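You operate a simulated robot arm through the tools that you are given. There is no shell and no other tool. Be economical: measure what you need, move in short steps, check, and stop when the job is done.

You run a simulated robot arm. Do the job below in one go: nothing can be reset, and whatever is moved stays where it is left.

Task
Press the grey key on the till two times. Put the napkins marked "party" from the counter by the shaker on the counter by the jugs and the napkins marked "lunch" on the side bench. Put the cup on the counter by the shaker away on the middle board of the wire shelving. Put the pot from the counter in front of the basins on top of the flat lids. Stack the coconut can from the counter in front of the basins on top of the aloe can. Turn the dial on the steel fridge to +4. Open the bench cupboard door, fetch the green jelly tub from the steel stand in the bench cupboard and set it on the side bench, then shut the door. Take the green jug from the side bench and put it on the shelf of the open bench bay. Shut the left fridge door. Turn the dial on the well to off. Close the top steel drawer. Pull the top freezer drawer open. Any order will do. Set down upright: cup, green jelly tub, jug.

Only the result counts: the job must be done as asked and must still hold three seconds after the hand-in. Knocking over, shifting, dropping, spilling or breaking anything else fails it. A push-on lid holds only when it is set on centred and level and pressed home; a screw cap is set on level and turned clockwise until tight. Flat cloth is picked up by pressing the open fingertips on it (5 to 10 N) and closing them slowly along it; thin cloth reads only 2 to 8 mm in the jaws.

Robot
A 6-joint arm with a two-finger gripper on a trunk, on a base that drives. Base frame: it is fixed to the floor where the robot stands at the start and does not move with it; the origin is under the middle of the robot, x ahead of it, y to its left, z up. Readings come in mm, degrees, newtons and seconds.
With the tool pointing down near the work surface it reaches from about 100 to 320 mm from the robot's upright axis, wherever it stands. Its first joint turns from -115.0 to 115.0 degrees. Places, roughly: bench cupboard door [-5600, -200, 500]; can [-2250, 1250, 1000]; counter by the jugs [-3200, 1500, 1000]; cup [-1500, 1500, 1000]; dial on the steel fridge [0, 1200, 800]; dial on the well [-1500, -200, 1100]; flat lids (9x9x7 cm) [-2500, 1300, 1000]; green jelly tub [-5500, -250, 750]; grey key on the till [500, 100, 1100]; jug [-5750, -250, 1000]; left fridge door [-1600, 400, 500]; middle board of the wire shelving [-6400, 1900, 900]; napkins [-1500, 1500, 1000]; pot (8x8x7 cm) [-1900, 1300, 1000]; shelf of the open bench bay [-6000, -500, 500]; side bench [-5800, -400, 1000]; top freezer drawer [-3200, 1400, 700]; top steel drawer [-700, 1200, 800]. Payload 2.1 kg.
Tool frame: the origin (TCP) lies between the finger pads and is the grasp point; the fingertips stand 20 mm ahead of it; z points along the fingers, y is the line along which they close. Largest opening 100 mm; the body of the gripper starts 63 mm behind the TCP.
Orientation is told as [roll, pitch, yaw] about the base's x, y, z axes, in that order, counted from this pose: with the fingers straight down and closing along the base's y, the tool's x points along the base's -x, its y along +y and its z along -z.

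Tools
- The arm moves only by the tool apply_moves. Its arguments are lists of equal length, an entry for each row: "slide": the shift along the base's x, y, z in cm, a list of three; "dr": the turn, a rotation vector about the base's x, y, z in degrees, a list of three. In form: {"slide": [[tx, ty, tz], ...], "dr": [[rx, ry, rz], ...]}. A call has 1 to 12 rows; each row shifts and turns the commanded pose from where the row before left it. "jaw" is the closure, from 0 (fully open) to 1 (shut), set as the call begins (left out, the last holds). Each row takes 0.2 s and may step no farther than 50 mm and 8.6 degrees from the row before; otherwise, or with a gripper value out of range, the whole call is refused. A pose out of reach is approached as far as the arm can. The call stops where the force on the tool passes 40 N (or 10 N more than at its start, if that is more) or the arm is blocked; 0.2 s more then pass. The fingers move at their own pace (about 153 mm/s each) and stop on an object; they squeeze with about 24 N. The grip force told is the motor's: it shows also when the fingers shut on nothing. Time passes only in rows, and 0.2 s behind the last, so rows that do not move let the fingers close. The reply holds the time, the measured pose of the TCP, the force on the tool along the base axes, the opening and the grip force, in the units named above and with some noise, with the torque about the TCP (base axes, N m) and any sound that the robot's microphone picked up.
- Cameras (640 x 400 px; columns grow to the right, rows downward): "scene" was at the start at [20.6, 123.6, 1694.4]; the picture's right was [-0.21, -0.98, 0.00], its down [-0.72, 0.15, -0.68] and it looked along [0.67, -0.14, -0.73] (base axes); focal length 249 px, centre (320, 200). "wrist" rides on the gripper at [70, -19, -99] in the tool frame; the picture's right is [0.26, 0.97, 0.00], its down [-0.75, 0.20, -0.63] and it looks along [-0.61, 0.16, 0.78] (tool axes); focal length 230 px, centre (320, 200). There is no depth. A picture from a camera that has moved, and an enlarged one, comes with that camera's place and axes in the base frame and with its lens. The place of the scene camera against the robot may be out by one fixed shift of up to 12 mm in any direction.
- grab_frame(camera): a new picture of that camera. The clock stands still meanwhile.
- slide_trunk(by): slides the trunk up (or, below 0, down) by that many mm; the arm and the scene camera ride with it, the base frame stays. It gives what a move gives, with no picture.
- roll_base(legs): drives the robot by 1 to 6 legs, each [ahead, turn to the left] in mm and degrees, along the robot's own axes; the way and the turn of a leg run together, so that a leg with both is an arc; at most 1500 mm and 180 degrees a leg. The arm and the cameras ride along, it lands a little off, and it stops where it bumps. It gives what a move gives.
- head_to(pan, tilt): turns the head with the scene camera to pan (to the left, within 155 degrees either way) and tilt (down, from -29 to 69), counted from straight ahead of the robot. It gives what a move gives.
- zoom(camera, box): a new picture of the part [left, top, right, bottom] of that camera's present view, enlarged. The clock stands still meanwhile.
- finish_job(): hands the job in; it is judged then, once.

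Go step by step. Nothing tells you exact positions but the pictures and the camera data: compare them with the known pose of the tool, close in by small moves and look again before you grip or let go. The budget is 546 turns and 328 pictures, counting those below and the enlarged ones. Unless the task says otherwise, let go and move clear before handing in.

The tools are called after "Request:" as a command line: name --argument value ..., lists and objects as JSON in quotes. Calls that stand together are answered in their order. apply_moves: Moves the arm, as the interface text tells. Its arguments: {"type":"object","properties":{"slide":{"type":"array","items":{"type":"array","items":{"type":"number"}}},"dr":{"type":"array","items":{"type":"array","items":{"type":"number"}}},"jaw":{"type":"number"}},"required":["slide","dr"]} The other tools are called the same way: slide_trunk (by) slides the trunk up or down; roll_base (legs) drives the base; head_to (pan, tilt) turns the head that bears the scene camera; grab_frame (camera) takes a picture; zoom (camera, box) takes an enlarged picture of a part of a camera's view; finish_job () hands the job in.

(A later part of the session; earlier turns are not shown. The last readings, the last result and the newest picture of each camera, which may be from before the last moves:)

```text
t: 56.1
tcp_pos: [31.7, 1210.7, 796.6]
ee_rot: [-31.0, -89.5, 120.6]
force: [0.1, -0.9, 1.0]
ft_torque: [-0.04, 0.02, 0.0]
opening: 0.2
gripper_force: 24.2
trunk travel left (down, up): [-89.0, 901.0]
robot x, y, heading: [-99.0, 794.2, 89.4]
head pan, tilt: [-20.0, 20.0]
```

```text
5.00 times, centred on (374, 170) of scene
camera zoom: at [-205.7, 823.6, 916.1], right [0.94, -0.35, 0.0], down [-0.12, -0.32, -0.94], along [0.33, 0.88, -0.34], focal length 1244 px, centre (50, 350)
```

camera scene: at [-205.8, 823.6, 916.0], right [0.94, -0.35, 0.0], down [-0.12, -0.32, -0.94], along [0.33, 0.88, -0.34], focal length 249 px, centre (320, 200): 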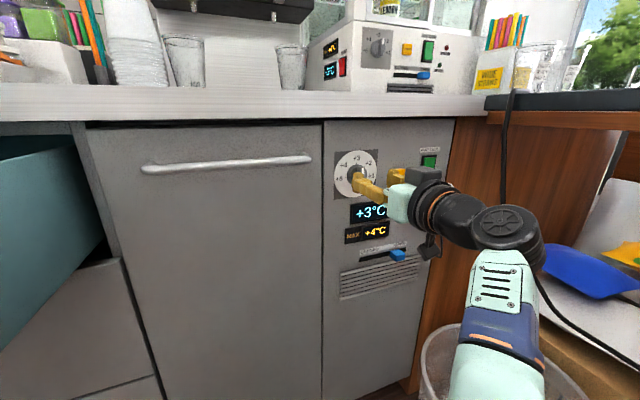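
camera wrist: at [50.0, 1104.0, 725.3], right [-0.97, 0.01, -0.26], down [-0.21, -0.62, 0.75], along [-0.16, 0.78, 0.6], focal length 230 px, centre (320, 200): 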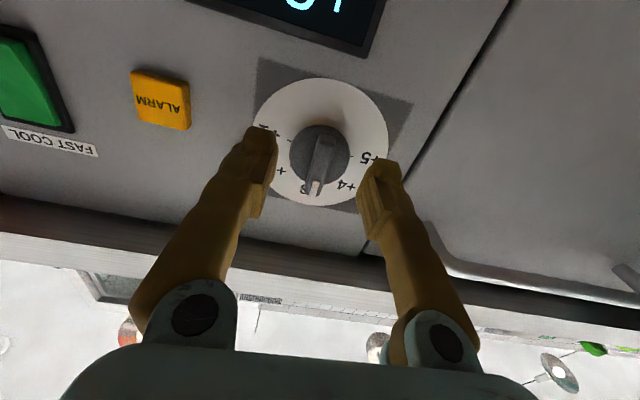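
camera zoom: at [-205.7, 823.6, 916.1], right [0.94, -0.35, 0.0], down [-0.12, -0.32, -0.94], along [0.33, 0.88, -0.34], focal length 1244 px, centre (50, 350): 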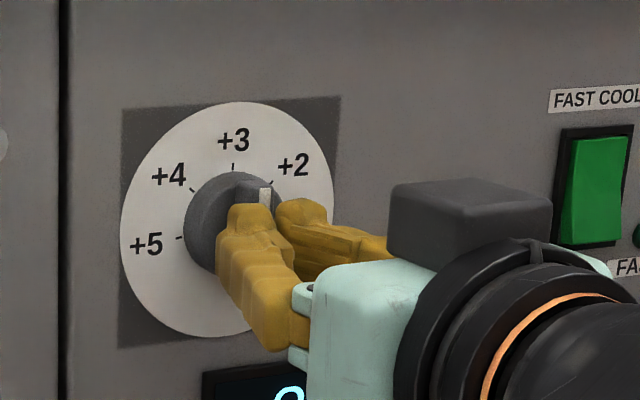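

The tips closed in front of the bar, so it lies deeper. Reopen, advance 12 mm, retry.

Request:
apply_moves --slide '[[0, 0, 0.3], [0, 0, 0]]' --dr '[[0, 0, 0], [0, 0, 0]]' --jaw 0.5

Request:
apply_moves --slide '[[0, 0.4, 0], [0, 0.4, 0], [0, 0.4, 0]]' --dr '[[0, 0, 0], [0, 0, 0], [0, 0, 0]]'

Request:
apply_moves --slide '[[0, 0, 0], [0, 0, 0], [0, 0, 0]]' --dr '[[0, 0, 0], [0, 0, 0], [0, 0, 0]]' --jaw 1

Request:
zoom --camera "scene" --box '[310, 130, 438, 210]'

```text
t: 56.7
tcp_pos: [30.4, 1210.0, 800.1]
ee_rot: [-31.0, -89.6, 120.5]
force: [-0.3, -0.4, -1.0]
ft_torque: [0.0, 0.03, 0.0]
opening: 50.0
gripper_force: 0.1
trunk travel left (down, up): [-89.0, 901.0]
robot x, y, heading: [-102.2, 797.4, 89.4]
head pan, tilt: [-20.0, 20.0]
```

```text
t: 57.5
tcp_pos: [31.6, 1222.7, 800.0]
ee_rot: [-34.9, -89.5, 124.5]
force: [0.4, 0.4, 0.2]
ft_torque: [0.02, -0.01, -0.01]
opening: 49.7
gripper_force: 0.1
trunk travel left (down, up): [-89.0, 901.0]
robot x, y, heading: [-102.1, 794.0, 89.3]
head pan, tilt: [-20.0, 20.0]
```

```text
t: 58.3
tcp_pos: [30.5, 1221.4, 801.4]
ee_rot: [-41.0, -89.6, 130.6]
force: [-2.3, 1.8, 4.2]
ft_torque: [0.05, 0.01, 0.03]
opening: 10.2
gripper_force: 37.5
trunk travel left (down, up): [-89.0, 901.0]
robot x, y, heading: [-99.7, 791.3, 89.7]
head pan, tilt: [-20.0, 20.0]
```

```text
5.00 times, centred on (374, 170) of scene
camera zoom: at [-206.3, 823.4, 916.0], right [0.94, -0.35, 0.0], down [-0.12, -0.32, -0.94], along [0.33, 0.88, -0.34], focal length 1244 px, centre (50, 350)
```

zoom: 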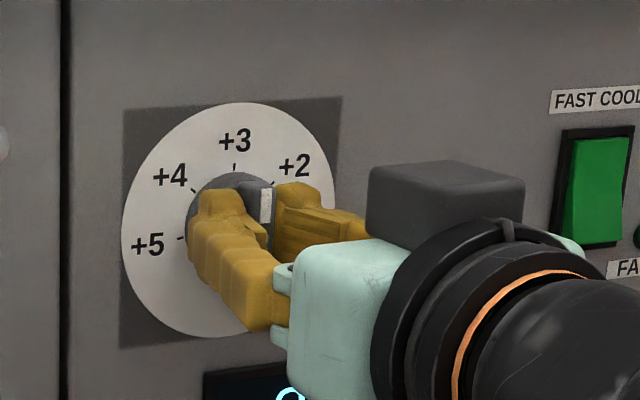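

The bar is gripped (10 mm). Turn 45° counter-clockwise.

Request:
apply_moves --slide '[[0, 0, 0], [0, 0, 0], [0, 0, 0], [0, 0, 0], [0, 0, 0], [0, 0, 0], [0, 0, 0]]' --dr '[[0, -7.5, 0], [0, -7.5, 0], [0, -7.5, 0], [0, -7.5, 0], [0, -7.5, 0], [0, -7.5, 0], [0, 0, 0]]'

Request:
zoom --camera "scene" --box '[310, 130, 438, 210]'

```text
t: 59.9
tcp_pos: [29.3, 1222.2, 801.0]
ee_rot: [-90.0, -44.7, 179.6]
force: [-6.0, 4.1, 7.2]
ft_torque: [0.1, 0.0, 0.11]
opening: 10.4
gripper_force: 37.4
trunk travel left (down, up): [-89.0, 901.0]
robot x, y, heading: [-98.4, 794.1, 89.2]
head pan, tilt: [-20.0, 20.0]
```

```text
5.00 times, centred on (374, 170) of scene
camera zoom: at [-207.3, 823.3, 915.9], right [0.94, -0.35, 0.0], down [-0.12, -0.32, -0.94], along [0.33, 0.88, -0.34], focal length 1244 px, centre (50, 350)
```

zoom: 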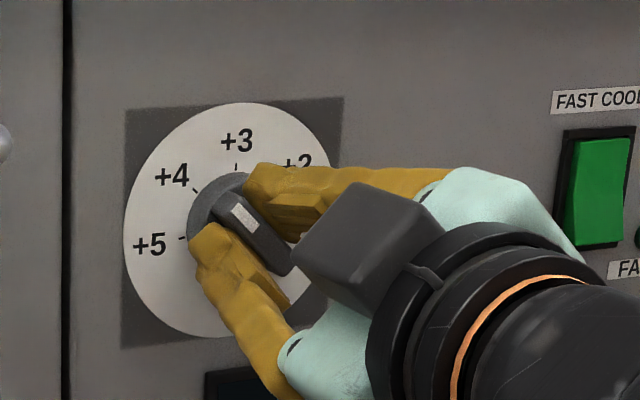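

The pointer points at +4. Release and back off to check.

Request:
apply_moves --slide '[[0, 0, 0], [0, 0, 0], [0, -1, 0], [0, -2, 0], [0, -2, 0]]' --dr '[[0, 0, 0], [0, 0, 0], [0, 0, 0], [0, 0, 0], [0, 0, 0]]' --jaw 0.5

Request:
zoom --camera "wrist" --box '[240, 60, 432, 180]'

Request:
zoom --camera "scene" --box '[310, 130, 438, 210]'

```text
t: 61.1
tcp_pos: [30.8, 1170.3, 799.6]
ee_rot: [-90.0, -44.7, 179.5]
force: [-0.6, 0.3, 0.4]
ft_torque: [0.04, 0.01, -0.03]
opening: 50.1
gripper_force: 0.2
trunk travel left (down, up): [-89.0, 901.0]
robot x, y, heading: [-100.8, 795.3, 89.1]
head pan, tilt: [-20.0, 20.0]
```

```text
3.33 times, centred on (336, 120) of wrist
camera zoom: at [93.3, 1071.1, 762.9], right [-0.5, 0.0, -0.87], down [-0.68, -0.62, 0.39], along [-0.54, 0.78, 0.31], focal length 767 px, centre (267, 467)
```

zoom: 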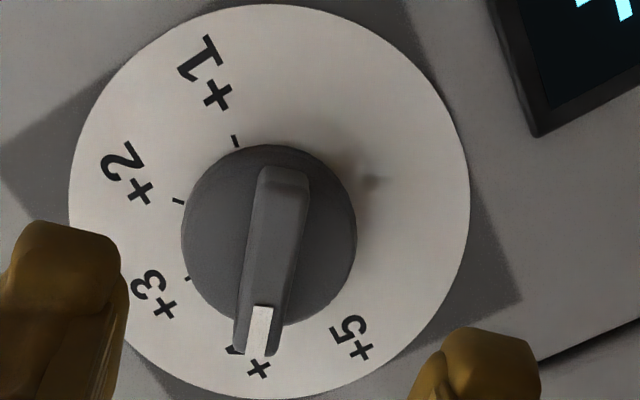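

```text
5.00 times, centred on (374, 170) of scene
camera zoom: at [-205.8, 823.6, 916.0], right [0.94, -0.35, 0.0], down [-0.12, -0.32, -0.94], along [0.33, 0.88, -0.34], focal length 1244 px, centre (50, 350)
```

zoom: 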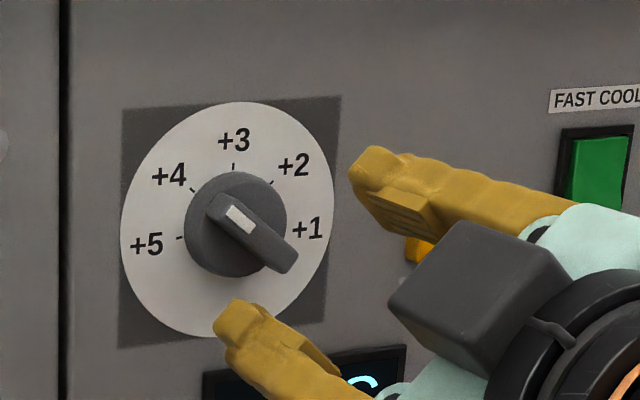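

The dial stands at +4. Next the open top steel drawer: I level the roll, close the jaws, back out and go round to face it.

Request:
apply_moves --slide '[[0, -1, 0], [0, 0, 0], [0, 0, 0], [0, 0, 0], [0, 0, 0], [0, 0, 0]]' --dr '[[0, 7.5, 0], [0, 7.5, 0], [0, 7.5, 0], [0, 7.5, 0], [0, 7.5, 0], [0, 7.5, 0]]' --jaw 1

Request:
roll_base --legs '[[-340, 0], [0, 90], [600, 0]]'

Request:
head_to --pan -60 --tilt 20

Request:
grab_frame --camera "scene"

Request:
head_to --pan 0 --tilt 20

Request:
grab_frame --camera "scene"

```text
t: 62.5
tcp_pos: [31.5, 1162.2, 800.5]
ee_rot: [-19.1, -89.5, 108.6]
force: [-1.0, 0.0, 0.7]
ft_torque: [-0.03, -0.01, -0.02]
opening: 0.2
gripper_force: 24.2
trunk travel left (down, up): [-89.0, 901.0]
robot x, y, heading: [-102.2, 795.9, 89.5]
head pan, tilt: [-20.0, 20.0]
```

```text
t: 71.6
tcp_pos: [-1078.3, 599.4, 800.5]
ee_rot: [-31.4, -89.5, -149.2]
force: [-0.7, -0.3, -1.0]
ft_torque: [0.01, -0.01, -0.01]
opening: 0.0
gripper_force: 23.8
trunk travel left (down, up): [-89.0, 901.0]
robot x, y, heading: [-712.5, 463.9, 179.1]
head pan, tilt: [-20.0, 20.0]
```

```text
t: 72.6
tcp_pos: [-1077.7, 597.9, 800.3]
ee_rot: [-31.4, -89.6, -149.3]
force: [0.1, -0.4, -0.5]
ft_torque: [0.02, 0.01, -0.01]
opening: 0.0
gripper_force: 23.7
trunk travel left (down, up): [-89.0, 901.0]
robot x, y, heading: [-712.6, 467.3, 179.1]
head pan, tilt: [-60.0, 20.0]
```

```text
290 pictures are left
camera scene: at [-696.1, 405.9, 916.1], right [0.87, 0.49, 0.0], down [0.17, -0.3, -0.94], along [-0.46, 0.82, -0.34], focal length 249 px, centre (320, 200)
```

scene: 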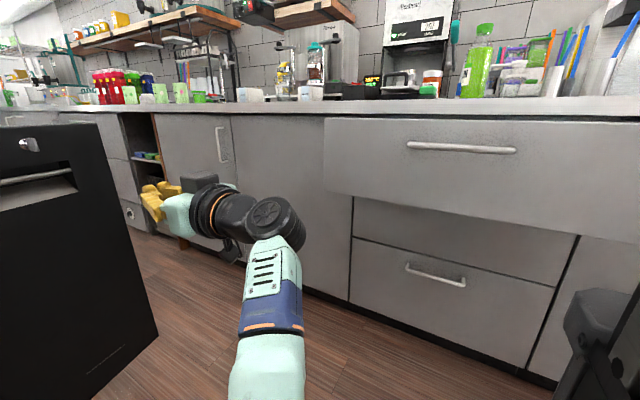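

```text
t: 73.9
tcp_pos: [-1076.7, 597.5, 800.3]
ee_rot: [-31.7, -89.5, -149.1]
force: [0.4, 0.2, -0.5]
ft_torque: [0.01, -0.02, 0.0]
opening: 0.0
gripper_force: 24.1
trunk travel left (down, up): [-89.0, 901.0]
robot x, y, heading: [-708.5, 465.8, 179.1]
head pan, tilt: [0.0, 20.0]
```

```text
289 pictures are left
camera scene: at [-743.8, 326.1, 916.0], right [0.02, 1.0, 0.0], down [0.34, -0.01, -0.94], along [-0.94, 0.01, -0.34], focal length 249 px, centre (320, 200)
```

scene: 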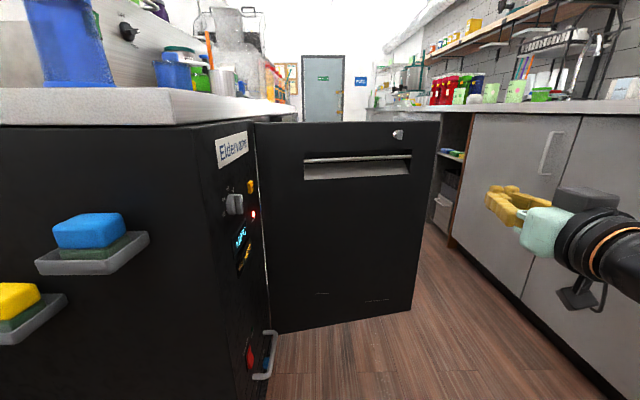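

Both the drawer and the open black fridge door are in view. I turn right to face the drawer.

Request:
roll_base --legs '[[0, -90]]'

Request:
grab_frame --camera "scene"

```text
t: 78.2
tcp_pos: [-575.6, 831.3, 801.0]
ee_rot: [-31.5, -89.5, 120.4]
force: [0.4, 0.2, 0.0]
ft_torque: [-0.02, -0.05, 0.01]
opening: 0.0
gripper_force: 24.0
trunk travel left (down, up): [-89.0, 901.0]
robot x, y, heading: [-710.7, 466.6, 88.3]
head pan, tilt: [0.0, 20.0]
```

```text
288 pictures are left
camera scene: at [-847.6, 501.9, 916.0], right [1.0, -0.02, 0.0], down [-0.01, -0.34, -0.94], along [0.02, 0.94, -0.34], focal length 249 px, centre (320, 200)
```

scene: 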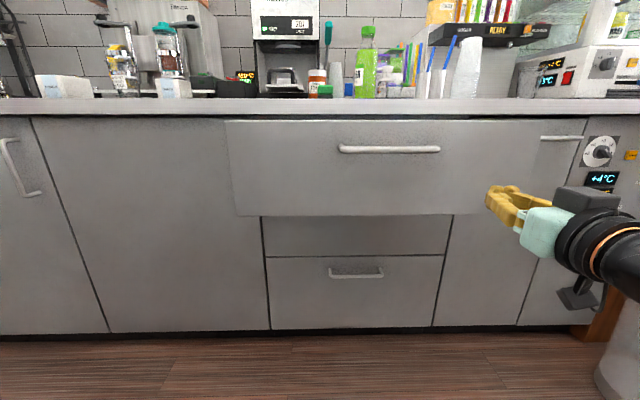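

The display confirms +4. I line up the closed fingers with the drawer's middle, below the handle, then push.

Request:
slide_trunk --by -50

Request:
apply_moves --slide '[[-3.5, 1, 0], [-3.5, 1, 0], [-3.5, 1, 0]]' --dr '[[0, 0, 0], [0, 0, 0], [0, 0, 0]]'

Request:
grab_frame --camera "scene"

```text
t: 79.1
tcp_pos: [-574.3, 831.2, 749.9]
ee_rot: [-31.9, -89.5, 120.7]
force: [0.4, -0.1, -0.3]
ft_torque: [-0.01, -0.02, 0.0]
opening: 0.3
gripper_force: 23.9
trunk travel left (down, up): [-39.0, 951.0]
robot x, y, heading: [-711.9, 461.0, 88.6]
head pan, tilt: [0.0, 20.0]
```

```text
t: 79.9
tcp_pos: [-679.8, 860.9, 751.1]
ee_rot: [-24.7, -89.5, 113.4]
force: [0.5, 0.4, -0.5]
ft_torque: [0.01, -0.04, -0.02]
opening: 0.5
gripper_force: 24.0
trunk travel left (down, up): [-39.0, 951.0]
robot x, y, heading: [-710.2, 464.9, 88.6]
head pan, tilt: [0.0, 20.0]
```

```text
287 pictures are left
camera scene: at [-847.6, 501.9, 866.1], right [1.0, -0.02, 0.0], down [-0.01, -0.34, -0.94], along [0.02, 0.94, -0.34], focal length 249 px, centre (320, 200)
```

scene: 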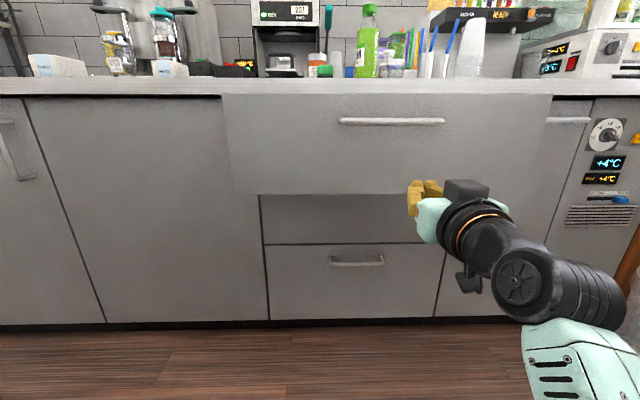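

Drive forward so the fingers push the drawer in.

Request:
roll_base --legs '[[140, 0]]'

Request:
apply_moves --slide '[[0, 1, 0], [0, 1, 0], [0, 1, 0]]' --dr '[[0, 0, 0], [0, 0, 0], [0, 0, 0]]'

Request:
grab_frame --camera "scene"

```text
t: 81.2
tcp_pos: [-676.4, 999.9, 751.6]
ee_rot: [-26.6, -89.5, 115.5]
force: [0.1, -0.9, 0.3]
ft_torque: [-0.02, -0.02, -0.02]
opening: 0.0
gripper_force: 29.9
trunk travel left (down, up): [-39.0, 951.0]
robot x, y, heading: [-709.6, 607.8, 88.5]
head pan, tilt: [0.0, 20.0]
```

```text
t: 82.0
tcp_pos: [-677.0, 1029.8, 750.1]
ee_rot: [-27.2, -89.4, 116.1]
force: [0.2, -0.4, -0.2]
ft_torque: [0.01, 0.0, -0.01]
opening: 0.2
gripper_force: 29.3
trunk travel left (down, up): [-39.0, 951.0]
robot x, y, heading: [-707.5, 601.6, 89.0]
head pan, tilt: [0.0, 20.0]
```

```text
286 pictures are left
camera scene: at [-844.1, 641.3, 866.1], right [1.0, -0.02, 0.0], down [-0.01, -0.34, -0.94], along [0.02, 0.94, -0.34], focal length 249 px, centre (320, 200)
```

scene: 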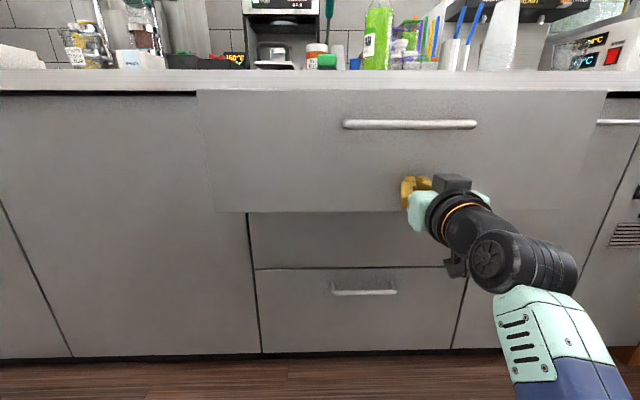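

Not yet at contact. Continue pushing with the arm in small steps.

Request:
apply_moves --slide '[[0, 0.7, 0], [0, 0.7, 0], [0, 0.7, 0], [0, 0.7, 0], [0, 0.7, 0]]' --dr '[[0, 0, 0], [0, 0, 0], [0, 0, 0], [0, 0, 0], [0, 0, 0]]'

Request:
roll_base --legs '[[80, 0]]'

Request:
grab_frame --camera "scene"

```text
t: 83.2
tcp_pos: [-676.2, 1065.0, 751.3]
ee_rot: [-28.0, -89.5, 116.9]
force: [-0.2, 0.6, -1.0]
ft_torque: [-0.03, 0.0, -0.02]
opening: 0.0
gripper_force: 29.2
trunk travel left (down, up): [-39.0, 951.0]
robot x, y, heading: [-710.0, 604.8, 88.7]
head pan, tilt: [0.0, 20.0]
```

```text
t: 84.3
tcp_pos: [-674.7, 1145.3, 749.6]
ee_rot: [-26.5, -89.5, 115.5]
force: [0.6, -0.4, 0.0]
ft_torque: [0.01, 0.01, 0.01]
opening: 0.0
gripper_force: 29.5
trunk travel left (down, up): [-39.0, 951.0]
robot x, y, heading: [-709.2, 682.1, 88.6]
head pan, tilt: [0.0, 20.0]
```

```text
285 pictures are left
camera scene: at [-842.2, 721.2, 866.0], right [1.0, -0.02, 0.0], down [-0.01, -0.34, -0.94], along [0.02, 0.94, -0.34], focal length 249 px, centre (320, 200)
```

scene: 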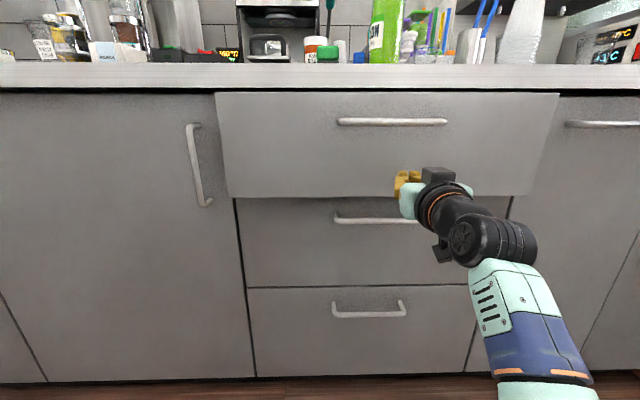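

The drawer is going in. Push on.

Request:
roll_base --legs '[[60, 0]]'

Request:
apply_moves --slide '[[0, 0.5, 0], [0, 0.5, 0], [0, 0.5, 0], [0, 0.5, 0], [0, 0.5, 0], [0, 0.5, 0]]' --dr '[[0, 0, 0], [0, 0, 0], [0, 0, 0], [0, 0, 0], [0, 0, 0], [0, 0, 0]]'

Request:
grab_frame --camera "scene"

```text
t: 85.3
tcp_pos: [-672.6, 1205.0, 751.0]
ee_rot: [-26.7, -89.3, 115.6]
force: [0.7, -0.6, 0.1]
ft_torque: [-0.02, 0.01, 0.0]
opening: 0.1
gripper_force: 29.6
trunk travel left (down, up): [-39.0, 951.0]
robot x, y, heading: [-702.3, 744.3, 88.3]
head pan, tilt: [0.0, 20.0]
```

```text
t: 86.7
tcp_pos: [-673.5, 1234.7, 750.8]
ee_rot: [-23.3, -89.4, 112.2]
force: [0.1, 0.4, -0.6]
ft_torque: [-0.02, -0.03, 0.01]
opening: 0.1
gripper_force: 29.0
trunk travel left (down, up): [-39.0, 951.0]
robot x, y, heading: [-706.9, 747.1, 88.4]
head pan, tilt: [0.0, 20.0]
```

```text
284 pictures are left
camera scene: at [-840.7, 781.4, 866.0], right [1.0, -0.02, 0.0], down [-0.01, -0.34, -0.94], along [0.02, 0.94, -0.34], focal length 249 px, centre (320, 200)
```

scene: 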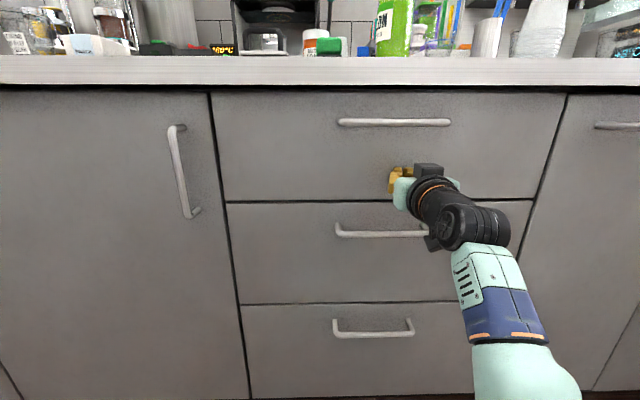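

Nearly flush; press until it resists.

Request:
apply_moves --slide '[[0, 0.4, 0], [0, 0.4, 0], [0, 0.4, 0], [0, 0.4, 0], [0, 0.4, 0], [0, 0.4, 0]]' --dr '[[0, 0, 0], [0, 0, 0], [0, 0, 0], [0, 0, 0], [0, 0, 0], [0, 0, 0]]'

Request:
zoom --camera "scene" --box '[180, 70, 600, 332]'

```text
t: 87.2
tcp_pos: [-673.4, 1237.7, 753.2]
ee_rot: [-33.5, -89.4, 122.4]
force: [-0.8, -22.0, -6.1]
ft_torque: [-0.07, 0.02, 0.12]
opening: 6.1
gripper_force: 29.7
trunk travel left (down, up): [-39.0, 951.0]
robot x, y, heading: [-706.7, 742.8, 88.3]
head pan, tilt: [0.0, 20.0]
stopped in row 2: the force on the tool passed its limit at 46 N (the readings are from after the stop); the commanded pose is now the measured one
```

```text
1.52 times, centred on (390, 201) of scene
camera zoom: at [-840.8, 777.7, 866.2], right [1.0, -0.02, 0.0], down [-0.01, -0.34, -0.94], along [0.02, 0.94, -0.34], focal length 379 px, centre (213, 198)
```

zoom: 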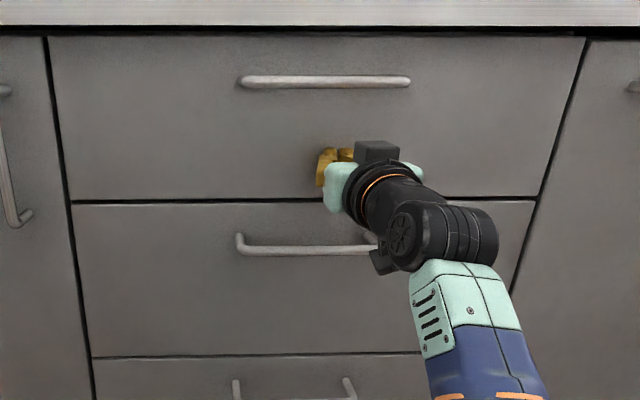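

Drawer closed. Next the black fridge door: I retract, raise the tool a little, back up, turn left and approach the open door's face.

Request:
apply_moves --slide '[[0, -2, 1], [0, -2, 1.5], [0, -2, 1.5], [0, -1, 1.5], [0, 0, 1.5]]' --dr '[[0, 0, 0], [0, 0, 0], [0, 0, 0], [0, 0, 0], [0, 0, 0]]'

Request:
roll_base --legs '[[-270, 0], [0, 91], [250, 0]]'

Request:
grab_frame --camera "scene"

```text
t: 88.4
tcp_pos: [-671.8, 1165.2, 798.3]
ee_rot: [-20.2, -89.1, 109.1]
force: [-0.3, 1.0, 0.1]
ft_torque: [0.0, -0.01, -0.01]
opening: 0.1
gripper_force: 29.2
out of reach, approached as far as the arm can: row 4, 5
trunk travel left (down, up): [-39.0, 951.0]
robot x, y, heading: [-704.1, 743.2, 88.4]
head pan, tilt: [0.0, 20.0]
```

```text
t: 95.6
tcp_pos: [-1383.8, 494.3, 798.4]
ee_rot: [-23.6, -89.1, -155.9]
force: [-1.0, 0.0, 0.0]
ft_torque: [-0.01, -0.02, 0.02]
opening: 0.0
gripper_force: 29.4
trunk travel left (down, up): [-39.0, 951.0]
robot x, y, heading: [-957.6, 474.4, -179.9]
head pan, tilt: [0.0, 20.0]
```

```text
282 pictures are left
camera scene: at [-991.4, 335.3, 866.0], right [0.0, 1.0, 0.0], down [0.34, 0.0, -0.94], along [-0.94, 0.0, -0.34], focal length 249 px, centre (320, 200)
```

scene: 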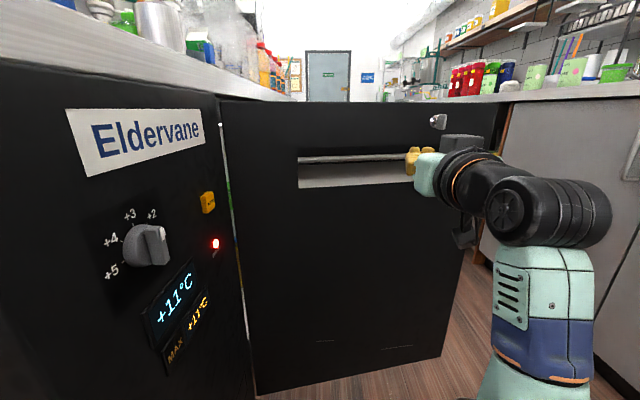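

I shift the fingers right of the recessed handle and push the door by driving forward.

Request:
apply_moves --slide '[[0, 2, 0], [0, 2, 0], [0, 2, 0]]' --dr '[[0, 0, 0], [0, 0, 0], [0, 0, 0]]'

Request:
roll_base --legs '[[180, 0]]'

Request:
grab_frame --camera "scene"

```text
t: 96.4
tcp_pos: [-1380.8, 557.0, 793.8]
ee_rot: [-25.0, -89.2, -154.5]
force: [-0.3, 0.1, 0.0]
ft_torque: [0.04, 0.01, -0.02]
opening: 0.0
gripper_force: 29.4
out of reach, approached as far as the arm can: row 3
trunk travel left (down, up): [-39.0, 951.0]
robot x, y, heading: [-959.2, 474.3, -179.9]
head pan, tilt: [0.0, 20.0]
```

```text
t: 97.9
tcp_pos: [-1562.7, 554.2, 794.3]
ee_rot: [-24.0, -89.2, -155.4]
force: [0.3, -0.3, 0.5]
ft_torque: [0.03, 0.02, -0.02]
opening: 0.0
gripper_force: 29.5
trunk travel left (down, up): [-39.0, 951.0]
robot x, y, heading: [-1145.7, 475.2, -179.7]
head pan, tilt: [0.0, 20.0]
```

```text
281 pictures are left
camera scene: at [-1171.9, 334.5, 866.1], right [-0.01, 1.0, 0.0], down [0.34, 0.0, -0.94], along [-0.94, -0.01, -0.34], focal length 249 px, centre (320, 200)
```

scene: 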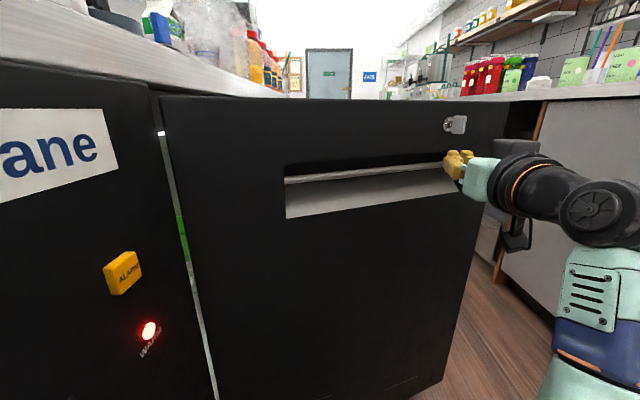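

Close to contact or just touching. Drive 120 more.

Request:
roll_base --legs '[[120, 0]]'

Request:
grab_frame --camera "scene"

```text
t: 99.2
tcp_pos: [-1681.6, 553.7, 792.5]
ee_rot: [-24.2, -89.2, -155.3]
force: [-0.8, 0.9, -0.2]
ft_torque: [-0.02, 0.03, 0.0]
opening: 0.3
gripper_force: 29.6
trunk travel left (down, up): [-39.0, 951.0]
robot x, y, heading: [-1262.0, 469.4, -179.7]
head pan, tilt: [0.0, 20.0]
```

```text
280 pictures are left
camera scene: at [-1291.9, 333.9, 866.0], right [-0.01, 1.0, 0.0], down [0.34, 0.0, -0.94], along [-0.94, -0.01, -0.34], focal length 249 px, centre (320, 200)
```

scene: 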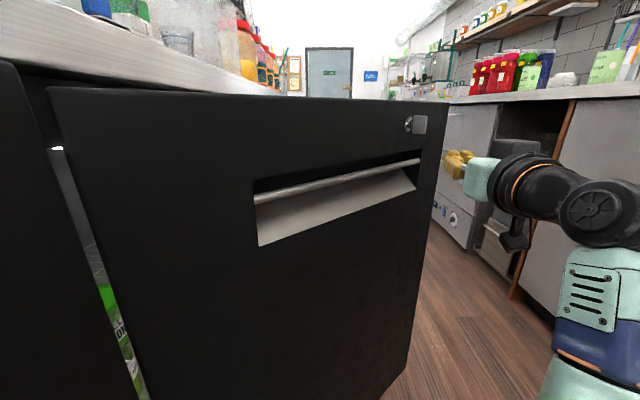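

The door swung about 40° and the fingers reached its edge. I'll come round to push from the north-east: reverse, recentre the arm, and drive to a spot facing south-west.

Request:
roll_base --legs '[[-290, 0]]'

Request:
apply_moves --slide '[[0, -2.5, 0], [0, -2.5, 0], [0, -2.5, 0]]' --dr '[[0, 0, 0], [0, 0, 0], [0, 0, 0]]'

Request:
roll_base --legs '[[0, -45], [540, 0]]'

Request:
head_to --pan 75 --tilt 25

Request:
grab_frame --camera "scene"

```text
t: 101.2
tcp_pos: [-1391.4, 555.0, 793.6]
ee_rot: [-24.0, -89.2, -155.4]
force: [0.1, 0.2, 0.2]
ft_torque: [-0.03, 0.01, -0.02]
opening: 0.1
gripper_force: 29.4
trunk travel left (down, up): [-39.0, 951.0]
robot x, y, heading: [-971.3, 478.9, -179.7]
head pan, tilt: [0.0, 20.0]
```

```text
t: 102.0
tcp_pos: [-1393.7, 479.5, 796.9]
ee_rot: [-19.4, -89.2, -159.9]
force: [0.3, -0.4, 0.4]
ft_torque: [-0.02, -0.02, -0.02]
opening: 0.0
gripper_force: 29.5
out of reach, approached as far as the arm can: row 2
trunk travel left (down, up): [-39.0, 951.0]
robot x, y, heading: [-972.2, 474.2, -179.6]
head pan, tilt: [0.0, 20.0]
```

```text
t: 107.1
tcp_pos: [-1646.5, 1150.3, 797.6]
ee_rot: [-20.5, -89.0, 156.2]
force: [-0.1, -0.9, -0.2]
ft_torque: [-0.01, -0.02, 0.05]
opening: 0.1
gripper_force: 30.2
trunk travel left (down, up): [-39.0, 951.0]
robot x, y, heading: [-1349.8, 846.9, 135.5]
head pan, tilt: [0.0, 20.0]
```

```text
t: 108.6
tcp_pos: [-1646.1, 1152.2, 796.9]
ee_rot: [-20.6, -89.1, 156.2]
force: [0.3, 0.9, -0.3]
ft_torque: [0.01, -0.02, -0.01]
opening: 0.0
gripper_force: 29.4
trunk travel left (down, up): [-39.0, 951.0]
robot x, y, heading: [-1347.5, 848.1, 135.5]
head pan, tilt: [75.0, 25.0]
```

```text
279 pictures are left
camera scene: at [-1483.0, 661.5, 857.9], right [-0.51, 0.86, 0.0], down [0.36, 0.21, -0.91], along [-0.78, -0.46, -0.42], focal length 249 px, centre (320, 200)
```

scene: 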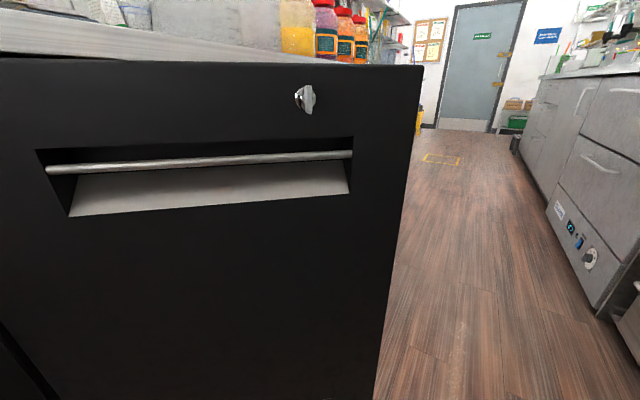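

Turn left 90° to face the door from the north-east.

Request:
roll_base --legs '[[0, 85]]'

Request:
head_to --pan 0 --tilt 30

Request:
grab_frame --camera "scene"

```text
t: 112.7
tcp_pos: [-1674.1, 578.2, 796.9]
ee_rot: [-20.8, -89.1, -118.1]
force: [0.0, 0.6, 0.0]
ft_torque: [-0.02, 0.0, -0.02]
opening: 0.0
gripper_force: 29.7
trunk travel left (down, up): [-39.0, 951.0]
robot x, y, heading: [-1348.9, 853.4, -139.1]
head pan, tilt: [75.0, 25.0]
```

```text
t: 114.1
tcp_pos: [-1675.5, 579.3, 798.6]
ee_rot: [-20.8, -89.0, -118.1]
force: [0.2, 0.8, -0.4]
ft_torque: [0.04, 0.01, 0.0]
opening: 0.2
gripper_force: 29.2
trunk travel left (down, up): [-39.0, 951.0]
robot x, y, heading: [-1351.3, 850.8, -139.1]
head pan, tilt: [0.0, 30.0]
```

```text
278 pictures are left
camera scene: at [-1279.5, 724.0, 850.0], right [-0.65, 0.76, 0.0], down [0.38, 0.33, -0.87], along [-0.65, -0.57, -0.5], focal length 249 px, centre (320, 200)
```

scene: 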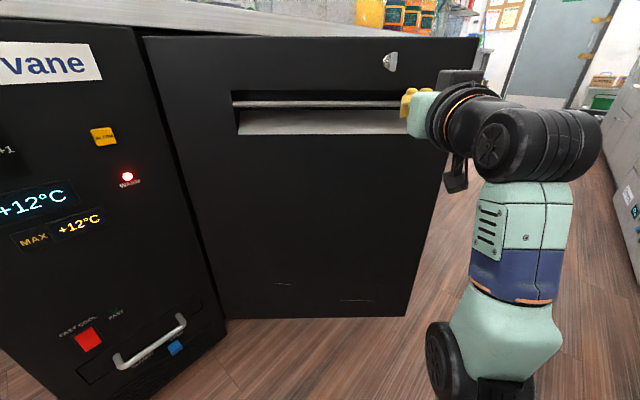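

I raise the tips a little to press above the recess, then drive in.

Request:
apply_moves --slide '[[0, 0, 1.3], [0, 0, 1.3]]' --dr '[[0, 0, 0], [0, 0, 0]]'

Request:
roll_base --legs '[[160, 0]]'

Request:
grab_frame --camera "scene"

```text
t: 114.7
tcp_pos: [-1670.8, 582.2, 801.6]
ee_rot: [-20.7, -89.1, -117.9]
force: [-0.5, -0.3, 0.1]
ft_torque: [-0.04, 0.01, 0.03]
opening: 0.0
gripper_force: 29.3
out of reach, approached as far as the arm can: row 1, 2
trunk travel left (down, up): [-39.0, 951.0]
robot x, y, heading: [-1353.4, 845.1, -139.2]
head pan, tilt: [0.0, 30.0]
```

```text
t: 116.2
tcp_pos: [-1792.4, 478.6, 802.3]
ee_rot: [-20.9, -89.1, -117.8]
force: [0.0, -0.9, 0.1]
ft_torque: [-0.04, -0.01, 0.01]
opening: 0.1
gripper_force: 29.3
trunk travel left (down, up): [-39.0, 951.0]
robot x, y, heading: [-1471.5, 743.0, -139.4]
head pan, tilt: [0.0, 30.0]
```

```text
277 pictures are left
camera scene: at [-1400.8, 619.2, 850.0], right [-0.65, 0.76, 0.0], down [0.38, 0.33, -0.87], along [-0.66, -0.57, -0.5], focal length 249 px, centre (320, 200)
```

scene: 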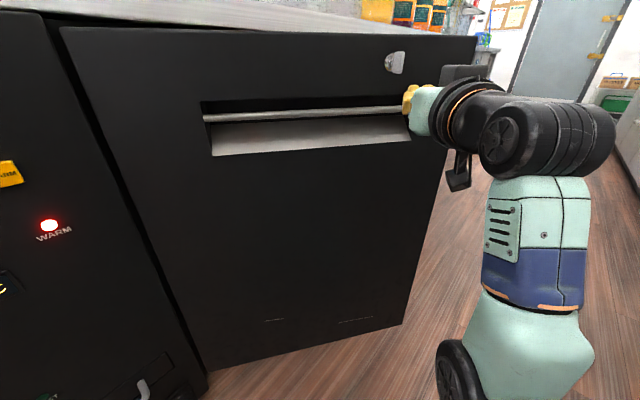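

The door is moving. Continue with a left-curving drive.

Request:
roll_base --legs '[[120, 15]]'

Request:
grab_frame --camera "scene"

```text
t: 117.4
tcp_pos: [-1792.0, 315.8, 802.8]
ee_rot: [-20.6, -89.1, -103.2]
force: [0.0, -0.9, -0.1]
ft_torque: [-0.01, -0.02, -0.02]
opening: 0.0
gripper_force: 29.2
trunk travel left (down, up): [-39.0, 951.0]
robot x, y, heading: [-1550.3, 656.4, -124.3]
head pan, tilt: [0.0, 30.0]
```

```text
276 pictures are left
camera scene: at [-1450.3, 552.4, 850.0], right [-0.83, 0.56, 0.0], down [0.28, 0.41, -0.87], along [-0.49, -0.72, -0.5], focal length 249 px, centre (320, 200)
```

scene: 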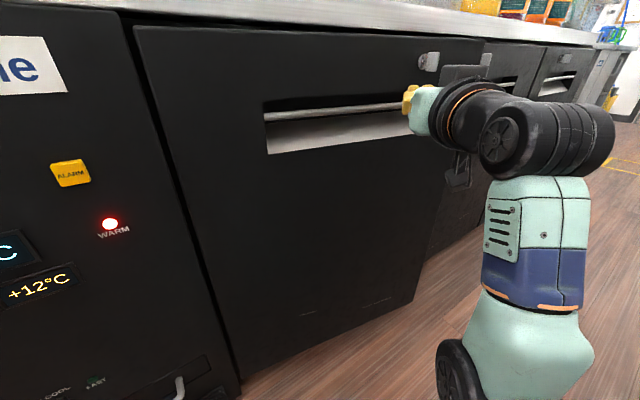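

Nearly shut. Continue.

Request:
roll_base --legs '[[70, 14]]'

Request:
grab_frame --camera "scene"

```text
t: 118.7
tcp_pos: [-1735.1, 204.4, 802.1]
ee_rot: [-20.8, -89.1, -89.1]
force: [0.8, 0.0, -0.2]
ft_torque: [-0.01, 0.0, 0.04]
opening: 0.2
gripper_force: 29.8
trunk travel left (down, up): [-39.0, 951.0]
robot x, y, heading: [-1585.0, 594.3, -110.2]
head pan, tilt: [0.0, 30.0]
```

```text
275 pictures are left
camera scene: at [-1460.1, 517.3, 850.0], right [-0.94, 0.34, 0.0], down [0.17, 0.47, -0.87], along [-0.3, -0.81, -0.5], focal length 249 px, centre (320, 200)
```

scene: 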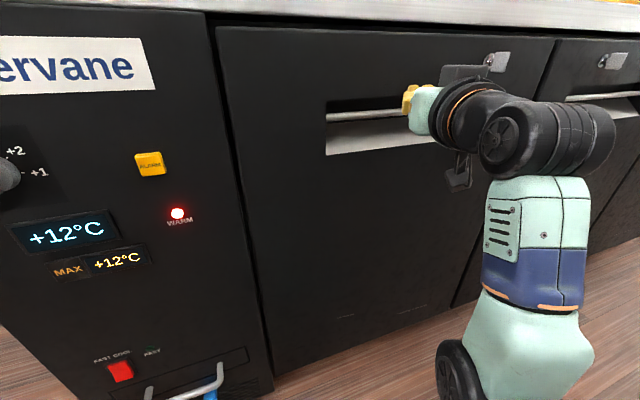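

Finish the push with the arm until it resists.

Request:
apply_moves --slide '[[0, -0.6, 0], [0, -0.6, 0], [0, -0.6, 0], [0, -0.6, 0], [0, -0.6, 0], [0, -0.6, 0], [0, -0.6, 0]]' --dr '[[0, 0, 0], [0, 0, 0], [0, 0, 0], [0, 0, 0], [0, 0, 0], [0, 0, 0], [0, 0, 0]]'

Request:
grab_frame --camera "scene"

```text
t: 120.3
tcp_pos: [-1732.2, 172.8, 792.6]
ee_rot: [-19.8, -89.1, -90.0]
force: [-0.3, 0.4, 0.7]
ft_torque: [-0.01, 0.0, -0.05]
opening: 0.0
gripper_force: 29.9
out of reach, approached as far as the arm can: row 2, 4, 6
trunk travel left (down, up): [-39.0, 951.0]
robot x, y, heading: [-1586.9, 594.3, -110.2]
head pan, tilt: [0.0, 30.0]
```

```text
274 pictures are left
camera scene: at [-1460.1, 517.3, 850.0], right [-0.94, 0.34, 0.0], down [0.17, 0.47, -0.87], along [-0.3, -0.81, -0.5], focal length 249 px, centre (320, 200)
```

scene: 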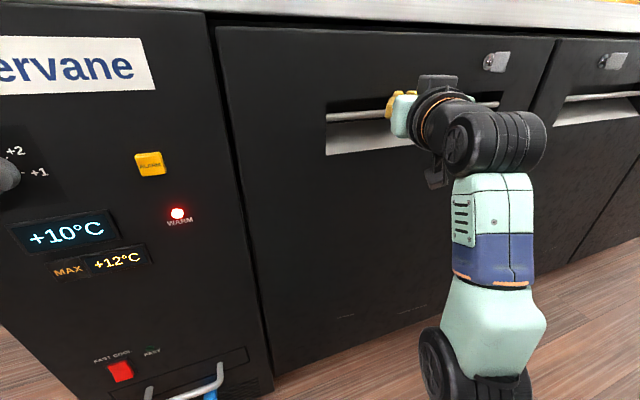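

The temperature falls (+12→+10), so it seems shut. Zoom on the gap to confirm.

Request:
zoom --camera "scene" --box '[480, 10, 640, 110]'

Request:
zoom --camera "scene" --box '[180, 0, 580, 250]'

```text
4.00 times, centred on (560, 60) of scene
camera zoom: at [-1460.1, 517.3, 850.0], right [-0.94, 0.34, 0.0], down [0.17, 0.47, -0.87], along [-0.3, -0.81, -0.5], focal length 995 px, centre (-640, 760)
```

zoom: 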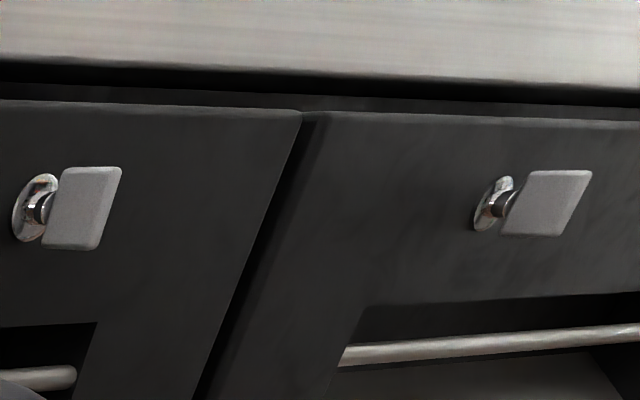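

```text
1.60 times, centred on (380, 125) of scene
camera zoom: at [-1460.1, 517.3, 850.0], right [-0.94, 0.34, 0.0], down [0.17, 0.47, -0.87], along [-0.3, -0.81, -0.5], focal length 398 px, centre (224, 320)
```

zoom: 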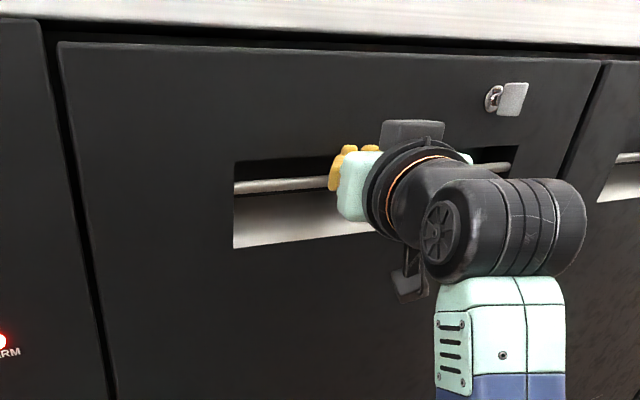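

To be certain, I press on the solid face near the free edge until it resists.

Request:
apply_moves --slide '[[0, 2, 0], [0, 2, 0], [-2.5, 1, 0], [-3, 0, 0], [-3, 0, 0]]' --dr '[[0, 0, 0], [0, 0, 0], [0, 0, 0], [0, 0, 0], [0, 0, 0]]'

Request:
slide_trunk --by 35

Request:
grab_frame --camera "scene"

```text
t: 121.5
tcp_pos: [-1820.0, 225.3, 786.2]
ee_rot: [-21.7, -89.1, -88.1]
force: [-0.1, -0.5, 0.2]
ft_torque: [-0.03, 0.03, -0.04]
opening: 0.0
gripper_force: 29.2
out of reach, approached as far as the arm can: row 1, 2, 4, 5
trunk travel left (down, up): [-39.0, 951.0]
robot x, y, heading: [-1581.2, 595.6, -110.0]
head pan, tilt: [0.0, 30.0]
```

```text
t: 122.3
tcp_pos: [-1818.6, 224.4, 821.7]
ee_rot: [-20.0, -89.1, -89.9]
force: [0.2, -0.8, 0.4]
ft_torque: [0.0, 0.02, -0.03]
opening: 0.1
gripper_force: 29.1
trunk travel left (down, up): [-74.0, 916.0]
robot x, y, heading: [-1578.7, 601.1, -110.2]
head pan, tilt: [0.0, 30.0]
```

```text
271 pictures are left
camera scene: at [-1460.1, 517.3, 885.0], right [-0.94, 0.34, 0.0], down [0.17, 0.47, -0.87], along [-0.3, -0.81, -0.5], focal length 249 px, centre (320, 200)
```

scene: 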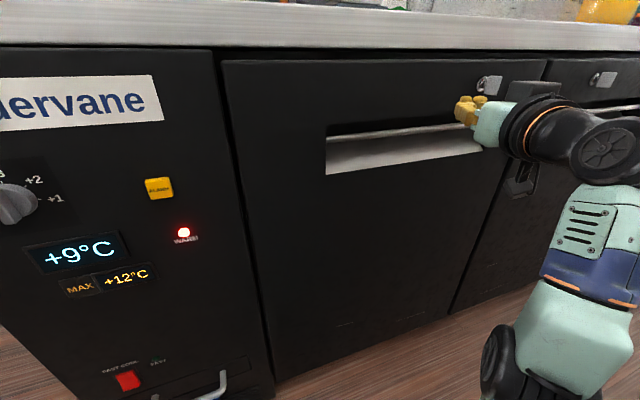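

Request:
apply_moves --slide '[[0, -0.7, 0], [0, -0.7, 0], [0, -0.7, 0], [0, -0.7, 0], [0, -0.7, 0], [0, -0.7, 0], [0, -0.7, 0]]' --dr '[[0, 0, 0], [0, 0, 0], [0, 0, 0], [0, 0, 0], [0, 0, 0], [0, 0, 0], [0, 0, 0]]'

Request:
grab_frame --camera "scene"

```text
t: 123.9
tcp_pos: [-1817.6, 182.5, 807.6]
ee_rot: [-21.8, -89.1, -87.9]
force: [-0.1, -0.1, 0.1]
ft_torque: [-0.03, 0.01, 0.01]
opening: 0.2
gripper_force: 29.4
out of reach, approached as far as the arm can: row 2, 4, 7
trunk travel left (down, up): [-74.0, 916.0]
robot x, y, heading: [-1585.6, 594.4, -109.9]
head pan, tilt: [0.0, 30.0]
```

```text
270 pictures are left
camera scene: at [-1460.2, 517.3, 885.0], right [-0.94, 0.34, 0.0], down [0.17, 0.47, -0.87], along [-0.3, -0.81, -0.5], focal length 249 px, centre (320, 200)
```

scene: 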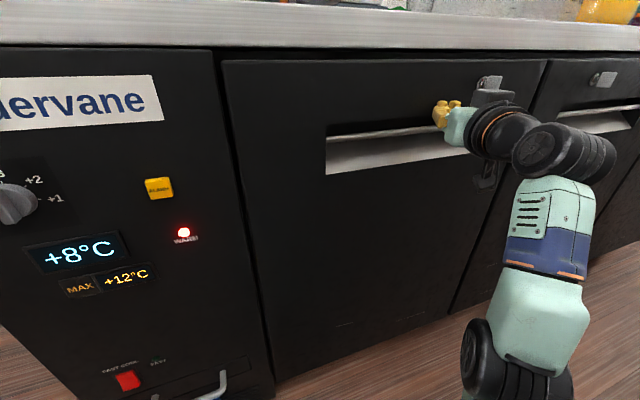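

Request:
apply_moves --slide '[[0, -0.5, 0.2], [0, -0.5, 0.2], [0, -0.5, 0.2], [0, -0.5, 0.2], [0, -0.5, 0.2], [0, -0.5, 0.2], [0, -0.5, 0.2], [0, -0.5, 0.2]]' --dr '[[0, 0, 0], [0, 0, 0], [0, 0, 0], [0, 0, 0], [0, 0, 0], [0, 0, 0], [0, 0, 0], [0, 0, 0]]'

```text
t: 125.2
tcp_pos: [-1818.0, 171.1, 804.0]
ee_rot: [-35.5, -89.4, -74.8]
force: [4.0, 26.9, -6.4]
ft_torque: [0.03, -0.08, 0.13]
opening: 0.0
gripper_force: 29.3
out of reach, approached as far as the arm can: row 1, 2, 3, 4, 5, 6
trunk travel left (down, up): [-74.0, 916.0]
robot x, y, heading: [-1584.1, 596.5, -110.4]
head pan, tilt: [0.0, 30.0]
stopped in row 6: the force on the tool passed its limit at 43 N (the readings are from after the stop); the commanded pose is now the measured one
```

The door is firmly shut. Next, the well dial: back off, raise the trunk and look over that counter.

Request:
roll_base --legs '[[-150, 0]]'

Request:
slide_trunk --by 700

Request:
head_to --pan 0 --tilt 40

Request:
grab_frame --camera "scene"

```text
t: 126.6
tcp_pos: [-1766.8, 305.8, 800.9]
ee_rot: [-24.5, -89.0, -85.4]
force: [-1.1, 0.5, -0.6]
ft_torque: [0.02, -0.01, 0.0]
opening: 0.0
gripper_force: 29.4
trunk travel left (down, up): [-74.0, 916.0]
robot x, y, heading: [-1532.6, 734.9, -110.4]
head pan, tilt: [0.0, 30.0]
```

```text
refused: 700 is not a number from -400 to 400
```

```text
t: 127.3
tcp_pos: [-1766.8, 306.1, 800.6]
ee_rot: [-24.5, -89.1, -85.7]
force: [0.5, -0.1, -0.2]
ft_torque: [0.02, 0.0, 0.0]
opening: 0.0
gripper_force: 29.7
trunk travel left (down, up): [-74.0, 916.0]
robot x, y, heading: [-1533.4, 733.5, -110.1]
head pan, tilt: [0.0, 40.0]
```

```text
269 pictures are left
camera scene: at [-1406.7, 662.7, 869.7], right [-0.94, 0.35, 0.0], down [0.22, 0.6, -0.77], along [-0.27, -0.72, -0.64], focal length 249 px, centre (320, 200)
```

scene: 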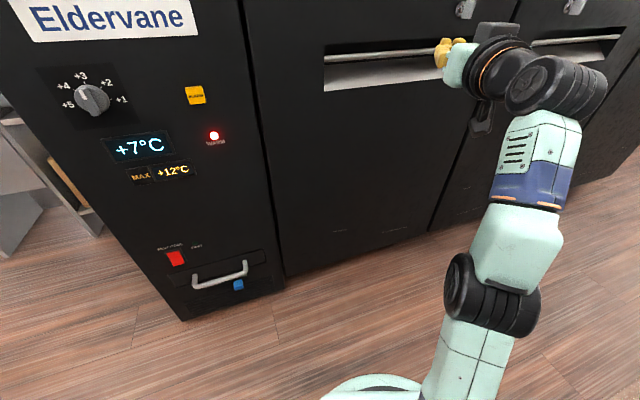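

Request:
slide_trunk --by 400

Request:
slide_trunk --by 250

Request:
grab_frame --camera "scene"

```text
t: 131.2
tcp_pos: [-1766.8, 306.4, 1200.4]
ee_rot: [-24.6, -89.0, -85.4]
force: [0.2, 1.1, 0.3]
ft_torque: [0.0, 0.01, -0.01]
opening: 0.0
gripper_force: 29.9
trunk travel left (down, up): [-474.0, 516.0]
robot x, y, heading: [-1534.8, 736.1, -110.5]
head pan, tilt: [0.0, 40.0]
```

```text
t: 133.7
tcp_pos: [-1766.7, 306.6, 1451.4]
ee_rot: [-24.6, -89.0, -85.3]
force: [-0.4, 0.7, -0.4]
ft_torque: [-0.02, 0.05, -0.01]
opening: 0.0
gripper_force: 29.4
trunk travel left (down, up): [-724.0, 266.0]
robot x, y, heading: [-1530.2, 732.3, -110.3]
head pan, tilt: [0.0, 40.0]
```

```text
268 pictures are left
camera scene: at [-1406.6, 662.6, 1519.6], right [-0.94, 0.35, 0.0], down [0.22, 0.6, -0.77], along [-0.27, -0.72, -0.64], focal length 249 px, centre (320, 200)
```

scene: 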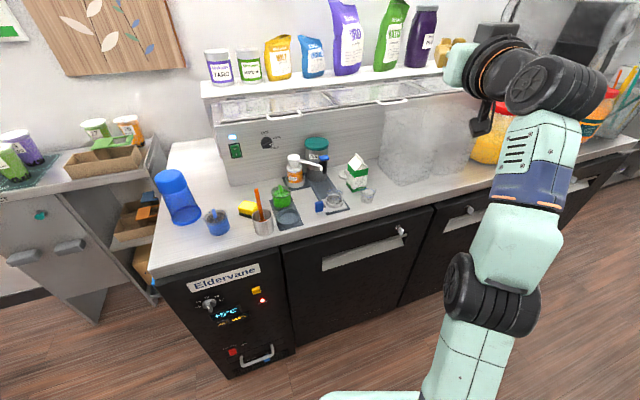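

The well with its small dial is visible at the counter's back. I zoom in on it.

Request:
zoom --camera "scene" --box '[215, 110, 375, 210]'

Request:
zoom --camera "scene" --box '[248, 120, 296, 150]'

```text
4.00 times, centred on (295, 160) of scene
camera zoom: at [-1406.6, 662.6, 1519.6], right [-0.94, 0.35, 0.0], down [0.22, 0.6, -0.77], along [-0.27, -0.72, -0.64], focal length 995 px, centre (420, 360)
```

zoom: 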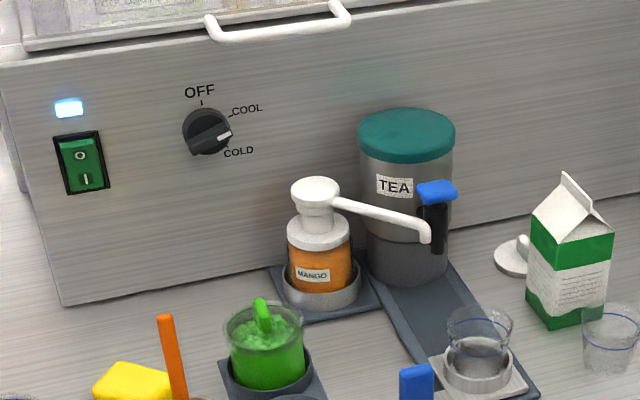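

```text
13.33 times, centred on (272, 135) of scene
camera zoom: at [-1406.6, 662.6, 1519.6], right [-0.94, 0.35, 0.0], down [0.22, 0.6, -0.77], along [-0.27, -0.72, -0.64], focal length 3318 px, centre (960, 1067)
```

zoom: 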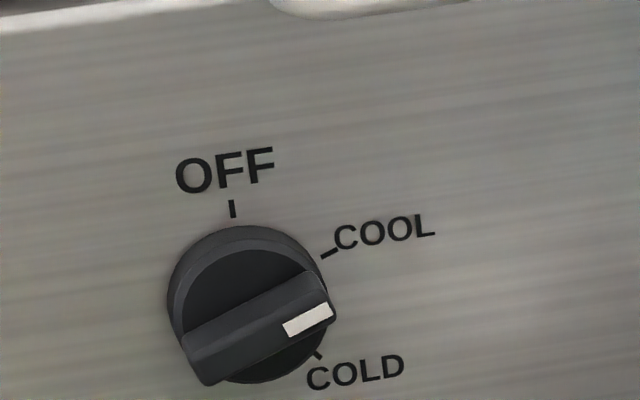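

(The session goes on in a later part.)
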